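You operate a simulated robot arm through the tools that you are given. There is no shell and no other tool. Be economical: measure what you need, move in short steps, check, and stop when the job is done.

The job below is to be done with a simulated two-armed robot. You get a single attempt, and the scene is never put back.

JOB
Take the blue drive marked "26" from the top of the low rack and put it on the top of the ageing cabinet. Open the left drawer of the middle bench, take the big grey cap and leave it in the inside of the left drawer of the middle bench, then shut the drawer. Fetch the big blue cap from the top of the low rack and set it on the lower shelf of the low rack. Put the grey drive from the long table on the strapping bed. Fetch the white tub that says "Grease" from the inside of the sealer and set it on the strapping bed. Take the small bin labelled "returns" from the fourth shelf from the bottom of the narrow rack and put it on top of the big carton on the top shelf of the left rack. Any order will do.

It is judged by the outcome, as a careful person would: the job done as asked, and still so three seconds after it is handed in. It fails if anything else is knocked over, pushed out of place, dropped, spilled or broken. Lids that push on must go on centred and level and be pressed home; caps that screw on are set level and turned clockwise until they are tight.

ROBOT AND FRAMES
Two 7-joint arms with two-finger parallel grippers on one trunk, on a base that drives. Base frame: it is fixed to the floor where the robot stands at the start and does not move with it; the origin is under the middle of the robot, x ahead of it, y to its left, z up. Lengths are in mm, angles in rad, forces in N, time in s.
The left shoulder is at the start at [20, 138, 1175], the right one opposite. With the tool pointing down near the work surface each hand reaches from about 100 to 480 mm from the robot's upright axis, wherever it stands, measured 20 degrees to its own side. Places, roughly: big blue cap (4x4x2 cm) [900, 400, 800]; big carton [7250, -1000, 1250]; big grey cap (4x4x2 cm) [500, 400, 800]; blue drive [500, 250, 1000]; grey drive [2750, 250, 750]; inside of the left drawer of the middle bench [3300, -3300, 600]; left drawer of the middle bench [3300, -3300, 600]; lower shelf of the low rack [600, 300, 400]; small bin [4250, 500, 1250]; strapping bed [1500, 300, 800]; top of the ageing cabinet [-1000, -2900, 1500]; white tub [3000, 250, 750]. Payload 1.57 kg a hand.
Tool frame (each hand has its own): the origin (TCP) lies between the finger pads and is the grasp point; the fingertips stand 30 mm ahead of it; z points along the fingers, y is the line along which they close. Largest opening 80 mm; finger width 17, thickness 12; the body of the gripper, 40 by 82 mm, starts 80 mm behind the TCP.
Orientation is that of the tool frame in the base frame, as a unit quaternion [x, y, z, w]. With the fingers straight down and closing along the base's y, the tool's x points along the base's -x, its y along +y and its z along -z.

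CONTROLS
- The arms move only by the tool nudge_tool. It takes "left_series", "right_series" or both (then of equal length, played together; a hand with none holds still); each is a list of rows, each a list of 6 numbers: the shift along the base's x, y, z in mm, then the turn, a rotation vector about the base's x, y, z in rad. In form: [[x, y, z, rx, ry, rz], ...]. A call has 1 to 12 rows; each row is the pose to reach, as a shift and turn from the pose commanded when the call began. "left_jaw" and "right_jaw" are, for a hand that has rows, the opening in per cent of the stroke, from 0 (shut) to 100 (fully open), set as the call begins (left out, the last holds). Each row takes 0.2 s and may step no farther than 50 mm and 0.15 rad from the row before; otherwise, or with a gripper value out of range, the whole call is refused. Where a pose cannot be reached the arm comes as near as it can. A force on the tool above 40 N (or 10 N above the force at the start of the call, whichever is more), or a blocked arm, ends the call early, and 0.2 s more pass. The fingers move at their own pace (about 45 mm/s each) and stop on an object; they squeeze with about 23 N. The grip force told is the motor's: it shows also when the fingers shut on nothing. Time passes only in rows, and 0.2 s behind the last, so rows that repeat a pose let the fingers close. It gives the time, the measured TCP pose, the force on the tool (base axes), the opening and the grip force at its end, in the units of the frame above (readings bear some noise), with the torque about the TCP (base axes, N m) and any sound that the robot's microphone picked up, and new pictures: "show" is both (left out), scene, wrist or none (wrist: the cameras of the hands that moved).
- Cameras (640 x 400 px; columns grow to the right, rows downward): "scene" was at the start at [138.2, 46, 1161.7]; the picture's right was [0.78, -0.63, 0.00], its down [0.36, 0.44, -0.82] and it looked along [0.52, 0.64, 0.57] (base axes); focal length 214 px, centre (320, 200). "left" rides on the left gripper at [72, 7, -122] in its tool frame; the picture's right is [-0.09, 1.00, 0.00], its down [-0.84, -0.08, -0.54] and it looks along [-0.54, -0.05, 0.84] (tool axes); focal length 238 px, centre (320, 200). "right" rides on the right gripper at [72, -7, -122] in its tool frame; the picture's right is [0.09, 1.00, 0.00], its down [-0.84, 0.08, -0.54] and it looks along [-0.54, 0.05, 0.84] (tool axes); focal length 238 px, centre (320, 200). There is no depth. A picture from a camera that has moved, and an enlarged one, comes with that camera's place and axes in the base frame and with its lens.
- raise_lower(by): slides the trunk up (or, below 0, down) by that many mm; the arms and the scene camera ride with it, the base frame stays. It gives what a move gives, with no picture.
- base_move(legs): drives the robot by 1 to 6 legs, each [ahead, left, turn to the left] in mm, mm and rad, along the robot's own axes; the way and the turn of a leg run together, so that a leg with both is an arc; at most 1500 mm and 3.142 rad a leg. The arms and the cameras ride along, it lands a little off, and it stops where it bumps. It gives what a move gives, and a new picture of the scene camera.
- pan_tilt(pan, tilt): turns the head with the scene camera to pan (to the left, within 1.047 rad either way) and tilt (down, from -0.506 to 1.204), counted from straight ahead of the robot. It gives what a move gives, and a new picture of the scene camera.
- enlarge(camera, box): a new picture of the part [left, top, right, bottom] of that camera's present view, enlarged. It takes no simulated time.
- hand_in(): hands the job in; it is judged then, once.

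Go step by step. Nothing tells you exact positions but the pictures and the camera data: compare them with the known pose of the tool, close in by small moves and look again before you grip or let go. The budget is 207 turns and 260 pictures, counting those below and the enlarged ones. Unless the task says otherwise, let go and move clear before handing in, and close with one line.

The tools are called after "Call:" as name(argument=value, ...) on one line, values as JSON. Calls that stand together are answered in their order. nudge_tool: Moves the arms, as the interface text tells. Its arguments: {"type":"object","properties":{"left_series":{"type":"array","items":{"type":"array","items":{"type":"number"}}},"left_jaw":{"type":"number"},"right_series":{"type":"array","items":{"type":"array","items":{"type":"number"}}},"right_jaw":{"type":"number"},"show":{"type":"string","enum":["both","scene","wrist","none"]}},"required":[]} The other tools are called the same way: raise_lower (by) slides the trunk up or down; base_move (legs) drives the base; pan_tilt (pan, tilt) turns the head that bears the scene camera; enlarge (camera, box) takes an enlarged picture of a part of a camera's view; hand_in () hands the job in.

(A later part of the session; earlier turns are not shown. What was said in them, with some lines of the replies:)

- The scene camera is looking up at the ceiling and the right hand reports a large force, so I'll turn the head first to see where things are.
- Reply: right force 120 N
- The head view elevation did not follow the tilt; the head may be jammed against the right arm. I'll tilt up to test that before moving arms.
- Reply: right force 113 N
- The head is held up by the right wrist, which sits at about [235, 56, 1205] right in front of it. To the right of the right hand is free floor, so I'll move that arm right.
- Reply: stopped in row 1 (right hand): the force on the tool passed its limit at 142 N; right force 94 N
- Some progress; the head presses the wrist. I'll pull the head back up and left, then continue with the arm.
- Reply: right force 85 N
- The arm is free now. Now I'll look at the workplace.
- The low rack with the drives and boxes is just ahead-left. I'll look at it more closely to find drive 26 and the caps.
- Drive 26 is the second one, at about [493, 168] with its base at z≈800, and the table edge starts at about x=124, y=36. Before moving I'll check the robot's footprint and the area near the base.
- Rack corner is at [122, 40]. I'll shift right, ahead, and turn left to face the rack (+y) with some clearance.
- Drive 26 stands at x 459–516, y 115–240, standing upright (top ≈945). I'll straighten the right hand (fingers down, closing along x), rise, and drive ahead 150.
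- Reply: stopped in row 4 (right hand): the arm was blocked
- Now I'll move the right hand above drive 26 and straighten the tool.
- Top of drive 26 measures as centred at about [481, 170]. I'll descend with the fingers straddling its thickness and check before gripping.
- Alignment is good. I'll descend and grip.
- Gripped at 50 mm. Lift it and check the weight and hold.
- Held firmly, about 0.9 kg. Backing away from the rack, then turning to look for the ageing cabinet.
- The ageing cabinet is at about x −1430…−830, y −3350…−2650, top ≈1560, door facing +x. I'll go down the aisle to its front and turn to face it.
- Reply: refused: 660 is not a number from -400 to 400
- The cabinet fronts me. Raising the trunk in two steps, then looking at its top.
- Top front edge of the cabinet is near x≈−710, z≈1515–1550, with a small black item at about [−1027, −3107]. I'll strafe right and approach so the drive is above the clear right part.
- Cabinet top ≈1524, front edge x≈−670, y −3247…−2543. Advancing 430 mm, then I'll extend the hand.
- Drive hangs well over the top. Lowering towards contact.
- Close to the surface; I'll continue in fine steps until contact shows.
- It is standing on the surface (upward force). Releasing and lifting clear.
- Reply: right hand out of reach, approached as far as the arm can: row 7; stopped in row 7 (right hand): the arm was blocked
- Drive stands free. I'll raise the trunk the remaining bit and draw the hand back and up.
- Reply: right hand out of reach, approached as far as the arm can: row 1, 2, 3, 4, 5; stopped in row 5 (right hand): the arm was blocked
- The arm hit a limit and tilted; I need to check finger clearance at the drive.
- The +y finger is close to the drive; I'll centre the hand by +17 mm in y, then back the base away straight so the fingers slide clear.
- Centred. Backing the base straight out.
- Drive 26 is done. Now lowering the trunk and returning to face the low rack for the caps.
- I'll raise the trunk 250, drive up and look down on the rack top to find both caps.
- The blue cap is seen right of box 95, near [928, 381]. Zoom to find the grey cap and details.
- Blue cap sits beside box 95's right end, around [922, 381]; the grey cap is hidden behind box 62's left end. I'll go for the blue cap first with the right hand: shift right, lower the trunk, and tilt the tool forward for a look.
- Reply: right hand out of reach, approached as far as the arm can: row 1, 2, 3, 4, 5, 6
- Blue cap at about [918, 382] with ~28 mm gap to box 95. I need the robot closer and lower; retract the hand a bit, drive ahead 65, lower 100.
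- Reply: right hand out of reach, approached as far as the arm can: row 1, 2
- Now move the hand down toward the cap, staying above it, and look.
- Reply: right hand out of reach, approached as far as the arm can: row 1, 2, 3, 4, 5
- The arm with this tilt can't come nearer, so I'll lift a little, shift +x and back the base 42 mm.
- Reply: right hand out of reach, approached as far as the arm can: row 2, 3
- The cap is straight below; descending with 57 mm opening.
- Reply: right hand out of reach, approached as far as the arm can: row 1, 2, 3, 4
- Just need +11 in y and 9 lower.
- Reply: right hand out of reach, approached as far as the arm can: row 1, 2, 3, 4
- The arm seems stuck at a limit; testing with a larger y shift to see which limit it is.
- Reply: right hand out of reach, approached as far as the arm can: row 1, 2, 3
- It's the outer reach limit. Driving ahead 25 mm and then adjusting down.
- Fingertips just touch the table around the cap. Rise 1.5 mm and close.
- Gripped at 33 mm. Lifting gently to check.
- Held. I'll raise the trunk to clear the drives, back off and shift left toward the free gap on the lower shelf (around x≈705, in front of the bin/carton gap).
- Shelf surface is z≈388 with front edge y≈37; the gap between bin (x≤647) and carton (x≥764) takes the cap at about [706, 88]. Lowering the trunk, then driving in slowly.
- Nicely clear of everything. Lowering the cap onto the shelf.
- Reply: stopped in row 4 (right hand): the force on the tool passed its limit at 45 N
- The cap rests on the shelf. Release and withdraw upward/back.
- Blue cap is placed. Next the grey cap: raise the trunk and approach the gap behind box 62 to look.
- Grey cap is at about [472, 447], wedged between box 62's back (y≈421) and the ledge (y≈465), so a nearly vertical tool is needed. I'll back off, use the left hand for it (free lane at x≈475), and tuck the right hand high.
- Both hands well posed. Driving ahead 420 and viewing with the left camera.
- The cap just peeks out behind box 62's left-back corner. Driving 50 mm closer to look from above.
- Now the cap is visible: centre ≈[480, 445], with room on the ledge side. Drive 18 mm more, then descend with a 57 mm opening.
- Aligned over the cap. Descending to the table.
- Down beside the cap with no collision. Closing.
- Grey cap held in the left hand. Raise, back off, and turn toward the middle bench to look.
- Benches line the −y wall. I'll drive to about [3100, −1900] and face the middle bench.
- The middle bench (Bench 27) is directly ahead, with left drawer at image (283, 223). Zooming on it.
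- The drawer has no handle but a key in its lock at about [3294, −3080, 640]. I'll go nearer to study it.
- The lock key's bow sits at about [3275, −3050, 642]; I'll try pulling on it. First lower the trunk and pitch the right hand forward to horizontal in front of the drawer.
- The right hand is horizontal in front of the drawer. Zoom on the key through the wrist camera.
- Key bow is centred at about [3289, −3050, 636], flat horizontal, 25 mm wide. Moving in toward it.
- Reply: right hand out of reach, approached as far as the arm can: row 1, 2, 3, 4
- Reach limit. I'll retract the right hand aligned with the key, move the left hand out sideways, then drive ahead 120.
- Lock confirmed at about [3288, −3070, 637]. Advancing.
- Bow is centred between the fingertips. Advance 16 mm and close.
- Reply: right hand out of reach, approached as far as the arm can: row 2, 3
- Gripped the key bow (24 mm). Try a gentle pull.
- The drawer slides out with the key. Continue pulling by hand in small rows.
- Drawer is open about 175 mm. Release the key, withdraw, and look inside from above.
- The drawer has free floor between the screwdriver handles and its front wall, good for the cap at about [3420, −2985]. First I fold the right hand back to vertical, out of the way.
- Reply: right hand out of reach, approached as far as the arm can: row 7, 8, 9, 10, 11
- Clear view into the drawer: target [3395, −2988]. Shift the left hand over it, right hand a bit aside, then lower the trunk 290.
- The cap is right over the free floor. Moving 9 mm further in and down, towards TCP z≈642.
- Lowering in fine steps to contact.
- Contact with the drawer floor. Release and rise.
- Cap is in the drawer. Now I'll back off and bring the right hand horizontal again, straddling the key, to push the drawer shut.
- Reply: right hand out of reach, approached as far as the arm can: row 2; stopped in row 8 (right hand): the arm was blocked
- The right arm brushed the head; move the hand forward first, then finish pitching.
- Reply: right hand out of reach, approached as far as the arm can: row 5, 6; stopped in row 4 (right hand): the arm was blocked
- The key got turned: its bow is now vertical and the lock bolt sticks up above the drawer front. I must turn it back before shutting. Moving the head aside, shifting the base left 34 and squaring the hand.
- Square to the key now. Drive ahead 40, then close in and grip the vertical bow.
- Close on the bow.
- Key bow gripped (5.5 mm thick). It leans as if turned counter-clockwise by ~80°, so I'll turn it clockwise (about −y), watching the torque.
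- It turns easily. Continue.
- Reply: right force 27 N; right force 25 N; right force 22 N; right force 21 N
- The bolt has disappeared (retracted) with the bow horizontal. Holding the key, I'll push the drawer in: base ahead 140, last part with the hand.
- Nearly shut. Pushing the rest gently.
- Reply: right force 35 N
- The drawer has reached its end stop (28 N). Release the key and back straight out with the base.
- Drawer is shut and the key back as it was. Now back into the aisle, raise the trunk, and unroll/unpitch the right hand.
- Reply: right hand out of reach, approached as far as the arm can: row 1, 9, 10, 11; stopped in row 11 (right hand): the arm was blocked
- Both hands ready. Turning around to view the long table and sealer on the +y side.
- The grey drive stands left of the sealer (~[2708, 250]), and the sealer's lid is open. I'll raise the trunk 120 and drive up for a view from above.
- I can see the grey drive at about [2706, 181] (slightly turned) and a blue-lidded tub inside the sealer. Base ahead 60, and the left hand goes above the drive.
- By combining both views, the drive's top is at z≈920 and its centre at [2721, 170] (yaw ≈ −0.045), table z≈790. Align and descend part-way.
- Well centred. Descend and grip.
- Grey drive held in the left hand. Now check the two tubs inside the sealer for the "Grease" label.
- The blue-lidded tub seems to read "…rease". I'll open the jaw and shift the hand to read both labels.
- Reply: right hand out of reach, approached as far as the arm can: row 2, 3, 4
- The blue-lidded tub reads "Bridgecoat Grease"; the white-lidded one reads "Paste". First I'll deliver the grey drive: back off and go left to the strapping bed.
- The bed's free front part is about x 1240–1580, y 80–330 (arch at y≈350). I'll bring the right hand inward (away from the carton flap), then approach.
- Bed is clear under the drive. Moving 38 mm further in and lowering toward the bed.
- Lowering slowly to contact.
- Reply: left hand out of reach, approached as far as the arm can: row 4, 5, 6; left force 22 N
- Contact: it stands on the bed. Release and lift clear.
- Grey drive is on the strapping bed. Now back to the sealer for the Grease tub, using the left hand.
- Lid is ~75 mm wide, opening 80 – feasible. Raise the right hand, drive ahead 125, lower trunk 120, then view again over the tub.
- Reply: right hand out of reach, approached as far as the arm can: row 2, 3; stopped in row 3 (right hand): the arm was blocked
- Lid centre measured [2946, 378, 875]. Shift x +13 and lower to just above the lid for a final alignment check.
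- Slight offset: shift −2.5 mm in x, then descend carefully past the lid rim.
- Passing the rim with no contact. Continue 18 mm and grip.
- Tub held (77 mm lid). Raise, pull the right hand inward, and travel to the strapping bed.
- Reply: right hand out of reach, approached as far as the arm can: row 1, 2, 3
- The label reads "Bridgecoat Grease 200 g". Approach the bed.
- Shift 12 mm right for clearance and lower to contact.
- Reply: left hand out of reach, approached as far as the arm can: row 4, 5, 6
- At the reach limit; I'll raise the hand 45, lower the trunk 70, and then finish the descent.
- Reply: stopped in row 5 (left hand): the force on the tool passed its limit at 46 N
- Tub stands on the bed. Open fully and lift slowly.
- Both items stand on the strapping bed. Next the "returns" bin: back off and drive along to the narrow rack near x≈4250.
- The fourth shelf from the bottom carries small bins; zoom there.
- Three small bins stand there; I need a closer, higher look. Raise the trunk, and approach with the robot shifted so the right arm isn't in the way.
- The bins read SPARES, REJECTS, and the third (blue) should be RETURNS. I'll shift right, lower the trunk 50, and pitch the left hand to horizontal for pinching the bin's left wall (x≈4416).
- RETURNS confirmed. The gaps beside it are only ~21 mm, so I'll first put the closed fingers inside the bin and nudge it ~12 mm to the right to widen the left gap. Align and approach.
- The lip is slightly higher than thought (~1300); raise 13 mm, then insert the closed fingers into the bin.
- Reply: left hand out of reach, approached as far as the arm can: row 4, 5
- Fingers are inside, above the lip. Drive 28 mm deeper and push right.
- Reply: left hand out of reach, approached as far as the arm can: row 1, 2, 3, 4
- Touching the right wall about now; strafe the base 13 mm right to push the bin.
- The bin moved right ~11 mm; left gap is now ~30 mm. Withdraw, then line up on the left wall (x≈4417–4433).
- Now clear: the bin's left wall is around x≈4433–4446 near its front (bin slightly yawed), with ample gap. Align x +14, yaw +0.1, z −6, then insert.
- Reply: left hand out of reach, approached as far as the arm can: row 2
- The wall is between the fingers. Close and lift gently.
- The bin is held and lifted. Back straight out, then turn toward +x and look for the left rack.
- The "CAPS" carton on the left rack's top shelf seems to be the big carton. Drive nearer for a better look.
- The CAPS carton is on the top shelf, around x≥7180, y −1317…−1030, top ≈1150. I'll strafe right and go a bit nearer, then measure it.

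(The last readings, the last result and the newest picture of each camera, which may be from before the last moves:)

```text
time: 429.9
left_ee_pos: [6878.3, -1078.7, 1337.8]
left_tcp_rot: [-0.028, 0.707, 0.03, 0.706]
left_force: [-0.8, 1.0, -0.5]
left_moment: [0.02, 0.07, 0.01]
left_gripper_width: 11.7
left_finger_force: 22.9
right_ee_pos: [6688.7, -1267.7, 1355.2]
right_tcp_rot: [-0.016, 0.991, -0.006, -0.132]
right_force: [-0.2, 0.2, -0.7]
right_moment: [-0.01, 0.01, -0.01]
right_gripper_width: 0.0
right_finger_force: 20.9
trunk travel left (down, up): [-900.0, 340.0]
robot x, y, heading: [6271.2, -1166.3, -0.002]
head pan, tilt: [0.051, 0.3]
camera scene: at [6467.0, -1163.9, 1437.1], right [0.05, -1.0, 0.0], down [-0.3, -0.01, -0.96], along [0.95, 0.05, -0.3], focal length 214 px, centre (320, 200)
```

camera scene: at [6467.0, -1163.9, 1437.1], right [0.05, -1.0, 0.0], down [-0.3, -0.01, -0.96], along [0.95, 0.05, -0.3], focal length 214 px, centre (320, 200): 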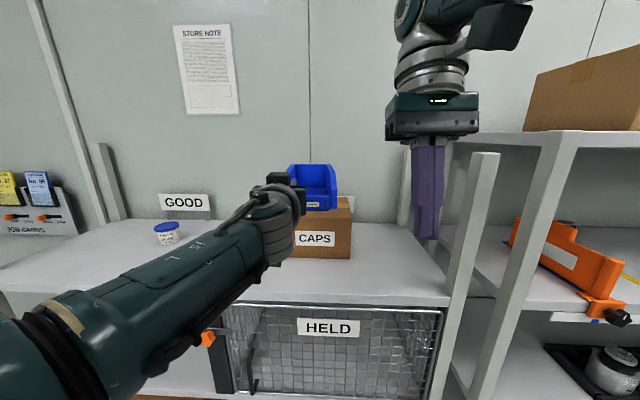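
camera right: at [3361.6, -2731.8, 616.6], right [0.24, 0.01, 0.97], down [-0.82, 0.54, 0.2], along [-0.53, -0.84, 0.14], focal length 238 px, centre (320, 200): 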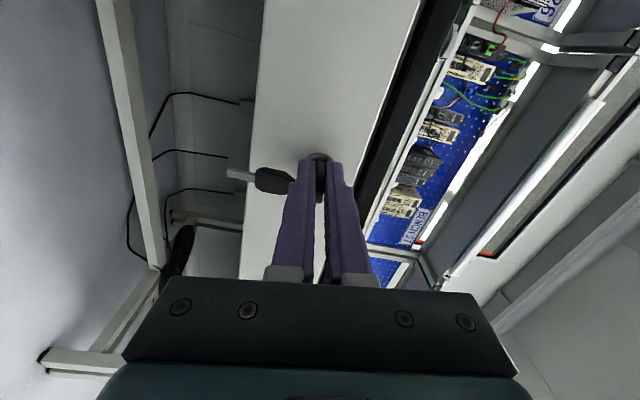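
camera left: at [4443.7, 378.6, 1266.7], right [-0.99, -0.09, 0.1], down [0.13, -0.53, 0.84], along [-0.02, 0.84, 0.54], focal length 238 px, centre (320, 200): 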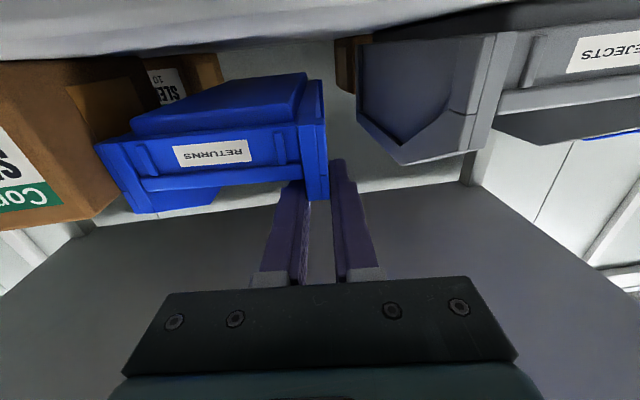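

The carton front is at x≈7145, y −1236…−986. Moving the bin over it at the present height.

Call:
base_move(legs=[[330, 20, 0]])

Call:
raise_lower(by=-30)

Call:
enlarge(camera="left", box=[0, 0, 640, 400])

```text
time: 432.1
left_ee_pos: [7218.1, -1056.8, 1336.3]
left_tcp_rot: [-0.028, 0.707, 0.032, 0.706]
left_force: [-13.0, 2.4, -1.4]
left_moment: [0.06, 0.38, -0.77]
left_gripper_width: 11.9
left_finger_force: 23.0
right_ee_pos: [7028.0, -1246.5, 1354.3]
right_tcp_rot: [-0.017, 0.991, -0.006, -0.132]
right_force: [-0.4, -0.2, 0.9]
right_moment: [0.01, 0.0, 0.0]
right_gripper_width: 0.0
right_finger_force: 21.7
trunk travel left (down, up): [-900.0, 340.0]
robot x, y, heading: [6612.1, -1147.2, 0.005]
head pan, tilt: [0.051, 0.3]
camera scene: at [6807.3, -1143.4, 1436.8], right [0.05, -1.0, 0.0], down [-0.3, -0.02, -0.95], along [0.95, 0.05, -0.3], focal length 214 px, centre (320, 200)
```

scene: 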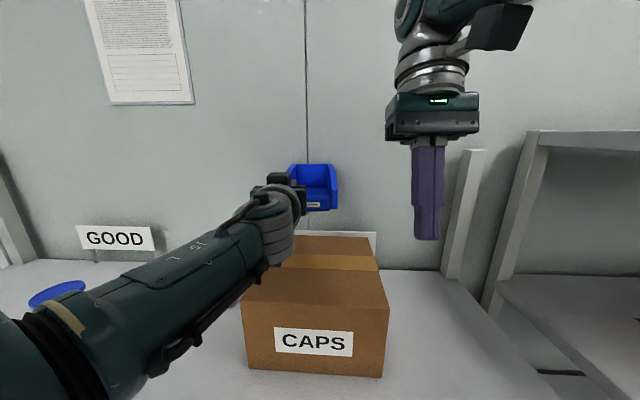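

```text
time: 432.9
left_ee_pos: [7219.2, -1056.9, 1306.9]
left_tcp_rot: [-0.028, 0.707, 0.03, 0.706]
left_force: [-6.7, -1.8, -1.5]
left_moment: [-0.02, 0.17, -0.73]
left_gripper_width: 12.0
left_finger_force: 22.9
right_ee_pos: [7028.5, -1247.6, 1323.4]
right_tcp_rot: [-0.017, 0.991, -0.006, -0.131]
right_force: [0.6, 0.6, -0.2]
right_moment: [0.02, 0.0, -0.03]
right_gripper_width: 0.0
right_finger_force: 21.2
trunk travel left (down, up): [-870.0, 370.0]
robot x, y, heading: [6614.8, -1145.1, -0.002]
head pan, tilt: [0.051, 0.3]
```

```text
1.00 times, centred on (320, 200) of left (not enlarged: the box is as wide or as high as the picture)
camera zoom: at [7097.2, -1060.4, 1235.2], right [-0.08, 0.99, 0.1], down [-0.53, -0.13, 0.84], along [0.84, 0.02, 0.54], focal length 238 px, centre (320, 200)
```

zoom: 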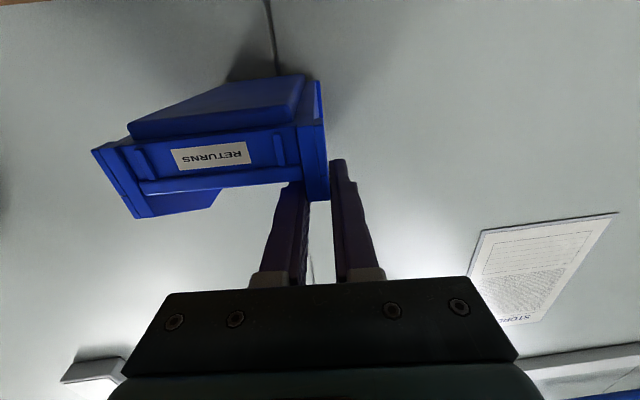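

The bin just touched the wall behind; the carton is x 7085–7317, y −1240…−990, top ≈1177. Back off 55 mm, lower the trunk 55, and check.

Call:
base_move(legs=[[-58, 0, 0]])

Call:
raise_lower(by=-50)

Call:
pan_tilt(pan=0.0, tilt=0.35)

```text
time: 433.9
left_ee_pos: [7160.4, -1056.8, 1308.3]
left_tcp_rot: [-0.029, 0.707, 0.032, 0.706]
left_force: [0.1, 0.6, -0.9]
left_moment: [0.05, 0.09, 0.01]
left_gripper_width: 11.7
left_finger_force: 23.0
right_ee_pos: [6971.0, -1246.7, 1324.2]
right_tcp_rot: [-0.016, 0.991, -0.006, -0.131]
right_force: [0.7, -0.2, 0.1]
right_moment: [0.0, -0.01, 0.02]
right_gripper_width: 0.1
right_finger_force: 21.6
trunk travel left (down, up): [-870.0, 370.0]
robot x, y, heading: [6554.0, -1145.4, 0.003]
head pan, tilt: [0.051, 0.3]
camera scene: at [6749.6, -1143.6, 1407.1], right [0.05, -1.0, 0.0], down [-0.3, -0.02, -0.96], along [0.95, 0.05, -0.3], focal length 214 px, centre (320, 200)
```

scene: 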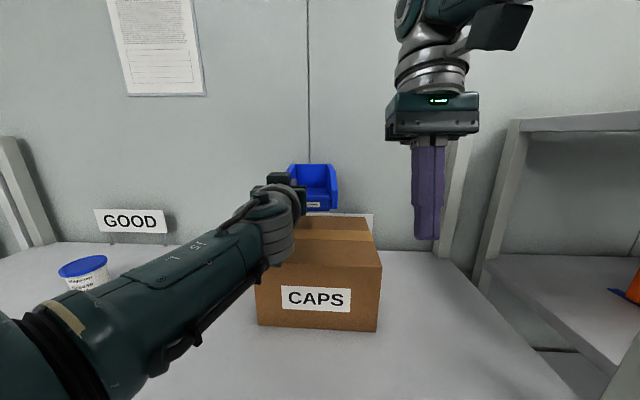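

```text
time: 434.8
left_ee_pos: [7160.4, -1057.3, 1257.4]
left_tcp_rot: [-0.03, 0.707, 0.033, 0.706]
left_force: [-0.2, 0.6, -1.6]
left_moment: [0.05, 0.05, 0.02]
left_gripper_width: 11.6
left_finger_force: 23.2
right_ee_pos: [6971.6, -1246.8, 1275.4]
right_tcp_rot: [-0.017, 0.991, -0.005, -0.13]
right_force: [0.4, 0.7, 0.7]
right_moment: [-0.01, 0.0, 0.02]
right_gripper_width: 0.0
right_finger_force: 21.6
trunk travel left (down, up): [-820.0, 420.0]
robot x, y, heading: [6557.3, -1145.9, -0.002]
head pan, tilt: [0.051, 0.3]
```

```text
time: 435.4
left_ee_pos: [7161.9, -1057.1, 1257.0]
left_tcp_rot: [-0.029, 0.707, 0.032, 0.706]
left_force: [-0.3, 0.6, -2.1]
left_moment: [0.02, 0.09, 0.01]
left_gripper_width: 11.4
left_finger_force: 23.4
right_ee_pos: [6971.4, -1246.7, 1275.0]
right_tcp_rot: [-0.017, 0.991, -0.005, -0.13]
right_force: [-0.2, 0.6, -0.1]
right_moment: [0.0, -0.02, 0.03]
right_gripper_width: 0.0
right_finger_force: 21.0
trunk travel left (down, up): [-820.0, 420.0]
robot x, y, heading: [6557.0, -1148.5, 0.003]
head pan, tilt: [0.0, 0.351]
camera scene: at [6749.4, -1148.3, 1352.4], right [0.0, -1.0, 0.0], down [-0.34, 0.0, -0.94], along [0.94, 0.0, -0.34], focal length 214 px, centre (320, 200)
```

scene: 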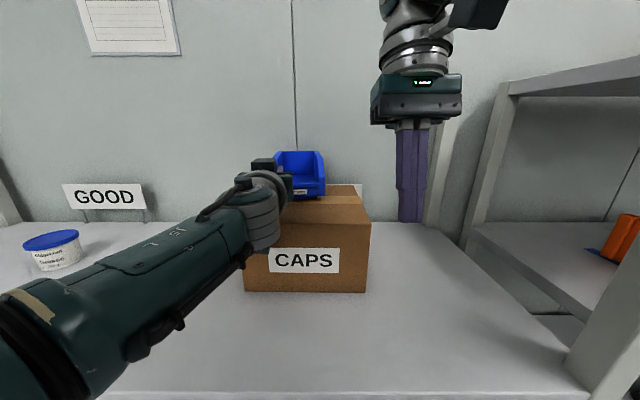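

Call:
nudge_tool(left_series=[[0, 0, -6, 0, 0, 0], [0, 0, -12, 0, 0, 0], [0, 0, -18, 0, 0, 0]], show="none")

Call:
enlarge(camera="scene", box=[240, 140, 400, 240])

```text
time: 436.2
left_ee_pos: [7163.1, -1057.8, 1245.5]
left_tcp_rot: [-0.028, 0.702, 0.03, 0.711]
left_force: [-1.9, -1.4, 24.7]
left_moment: [-0.24, -0.12, -0.07]
left_gripper_width: 12.0
left_finger_force: 22.7
right_ee_pos: [6973.1, -1246.2, 1277.0]
right_tcp_rot: [-0.017, 0.991, -0.006, -0.129]
right_force: [0.2, 0.4, -0.6]
right_moment: [0.02, -0.03, -0.03]
right_gripper_width: 0.1
right_finger_force: 20.9
trunk travel left (down, up): [-820.0, 420.0]
robot x, y, heading: [6554.9, -1150.7, 0.0]
head pan, tilt: [0.0, 0.351]
```

```text
4.00 times, centred on (320, 190) of scene
camera zoom: at [6751.0, -1148.3, 1353.3], right [0.0, -1.0, 0.0], down [-0.34, 0.0, -0.94], along [0.94, 0.0, -0.34], focal length 858 px, centre (320, 240)
```

zoom: 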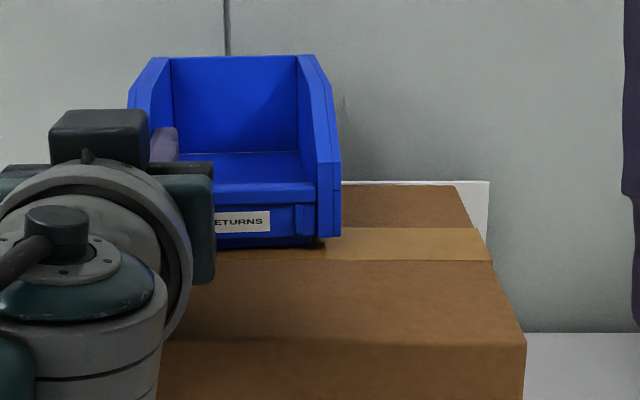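

The bin rests on the carton (25 N). Ease up 3 mm, release, and withdraw straight back with the base.

Call:
nudge_tool(left_series=[[0, 0, 5, 0, 0, 0], [0, 0, 5, 0, 0, 0], [0, 0, 5, 0, 0, 0], [0, 0, 5, 0, 0, 0]], left_jaw=38, show="wrist")

Call:
enlarge(camera="scene", box=[240, 140, 400, 240])

```text
time: 437.2
left_ee_pos: [7160.2, -1055.2, 1244.9]
left_tcp_rot: [-0.029, 0.707, 0.033, 0.706]
left_force: [-0.1, 3.2, 5.4]
left_moment: [-0.12, 0.07, -0.03]
left_gripper_width: 28.0
left_finger_force: 0.0
right_ee_pos: [6971.8, -1246.1, 1275.4]
right_tcp_rot: [-0.018, 0.991, -0.006, -0.131]
right_force: [0.9, 0.4, -0.3]
right_moment: [0.01, -0.01, 0.0]
right_gripper_width: 0.0
right_finger_force: 21.5
trunk travel left (down, up): [-820.0, 420.0]
robot x, y, heading: [6552.0, -1144.2, 0.002]
head pan, tilt: [0.0, 0.351]
camera left: at [7040.1, -1059.5, 1172.8], right [-0.08, 0.99, 0.1], down [-0.53, -0.13, 0.84], along [0.84, 0.02, 0.54], focal length 238 px, centre (320, 200)
```

left: 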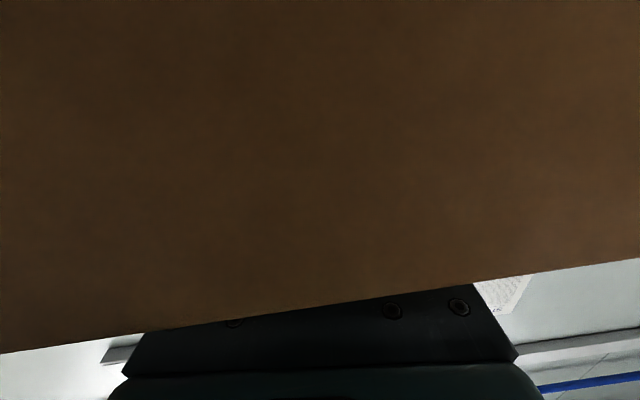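

```text
4.00 times, centred on (320, 190) of scene
camera zoom: at [6749.9, -1148.1, 1352.5], right [0.0, -1.0, 0.0], down [-0.34, 0.0, -0.94], along [0.94, 0.0, -0.34], focal length 858 px, centre (320, 240)
```

zoom: 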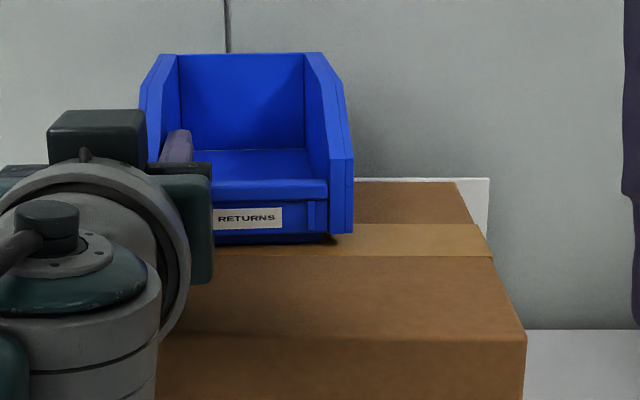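

A slight residual contact remains (outer finger on the wall). Shift the hand 5 mm left and up 3 before withdrawing.

Call:
nudge_tool(left_series=[[0, 3, 2, 0, 0, 0], [0, 5, 4, 0, 0, 0], [0, 5, 4, 0, 0, 0]], left_jaw=45, show="none")

```text
time: 438.0
left_ee_pos: [7159.8, -1050.7, 1247.5]
left_tcp_rot: [-0.028, 0.707, 0.032, 0.706]
left_force: [0.2, 0.1, 0.1]
left_moment: [0.01, -0.03, 0.0]
left_gripper_width: 36.2
left_finger_force: 0.0
right_ee_pos: [6971.5, -1246.8, 1274.5]
right_tcp_rot: [-0.016, 0.991, -0.005, -0.131]
right_force: [0.5, -0.3, -0.5]
right_moment: [0.04, 0.0, 0.02]
right_gripper_width: 0.0
right_finger_force: 20.9
trunk travel left (down, up): [-820.0, 420.0]
robot x, y, heading: [6559.0, -1149.4, 0.0]
head pan, tilt: [0.0, 0.351]
```

Free now. Withdraw along the tool axis by hand, then back the base.

Call:
nudge_tool(left_series=[[-20, -1.7, 0, 0, 0, 0], [-45, -3.8, 0, 0, 0, 0], [-70, -6, 0, 0, 0, 0]], show="none")

Call:
base_move(legs=[[-300, 0, 0]])

Call:
enlarge(camera="scene", box=[220, 120, 420, 290])

```text
time: 438.8
left_ee_pos: [7088.6, -1056.2, 1248.8]
left_tcp_rot: [-0.03, 0.707, 0.032, 0.706]
left_force: [0.6, -0.1, 0.1]
left_moment: [-0.02, -0.02, 0.02]
left_gripper_width: 36.2
left_finger_force: 0.1
right_ee_pos: [6969.5, -1246.8, 1274.8]
right_tcp_rot: [-0.018, 0.991, -0.006, -0.131]
right_force: [0.4, 0.2, 0.5]
right_moment: [0.02, 0.04, -0.01]
right_gripper_width: 0.0
right_finger_force: 21.4
trunk travel left (down, up): [-820.0, 420.0]
robot x, y, heading: [6556.4, -1145.9, -0.002]
head pan, tilt: [0.0, 0.351]
```

```text
time: 440.8
left_ee_pos: [6791.9, -1057.7, 1248.6]
left_tcp_rot: [-0.027, 0.707, 0.03, 0.706]
left_force: [-1.4, -0.5, -0.1]
left_moment: [-0.03, -0.01, -0.03]
left_gripper_width: 35.9
left_finger_force: 0.0
right_ee_pos: [6671.9, -1247.7, 1275.5]
right_tcp_rot: [-0.017, 0.991, -0.005, -0.13]
right_force: [-0.2, -0.6, -0.5]
right_moment: [0.01, 0.03, -0.01]
right_gripper_width: 0.0
right_finger_force: 21.1
trunk travel left (down, up): [-820.0, 420.0]
robot x, y, heading: [6254.9, -1146.5, 0.004]
head pan, tilt: [0.0, 0.351]
camera scene: at [6451.3, -1148.9, 1352.4], right [0.0, -1.0, 0.0], down [-0.34, 0.0, -0.94], along [0.94, 0.0, -0.34], focal length 214 px, centre (320, 200)
```

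scene: 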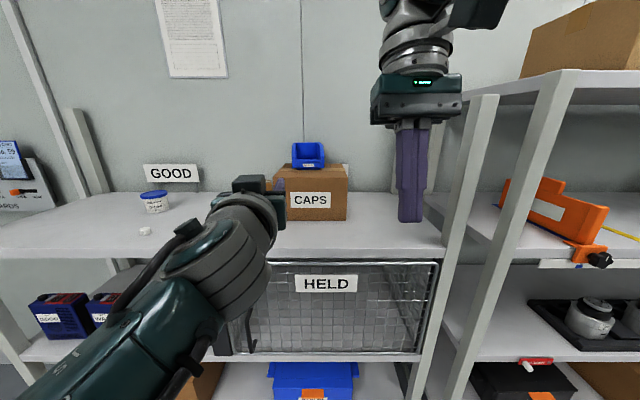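

```text
2.35 times, centred on (320, 205) of scene
camera zoom: at [6451.3, -1148.9, 1352.4], right [0.0, -1.0, 0.0], down [-0.34, 0.0, -0.94], along [0.94, 0.0, -0.34], focal length 505 px, centre (320, 188)
```

zoom: 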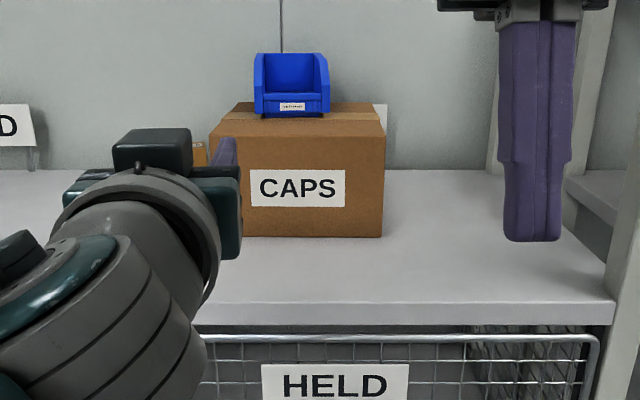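

All six items are placed: the bin stands upright on the carton and both hands are clear. Handing in.

Call:
hand_in()

```text
The job is handed in.
```

All six moves are done and the job is handed in; the drawer's lock key got turned partway through, so I turned it back before shutting the drawer.
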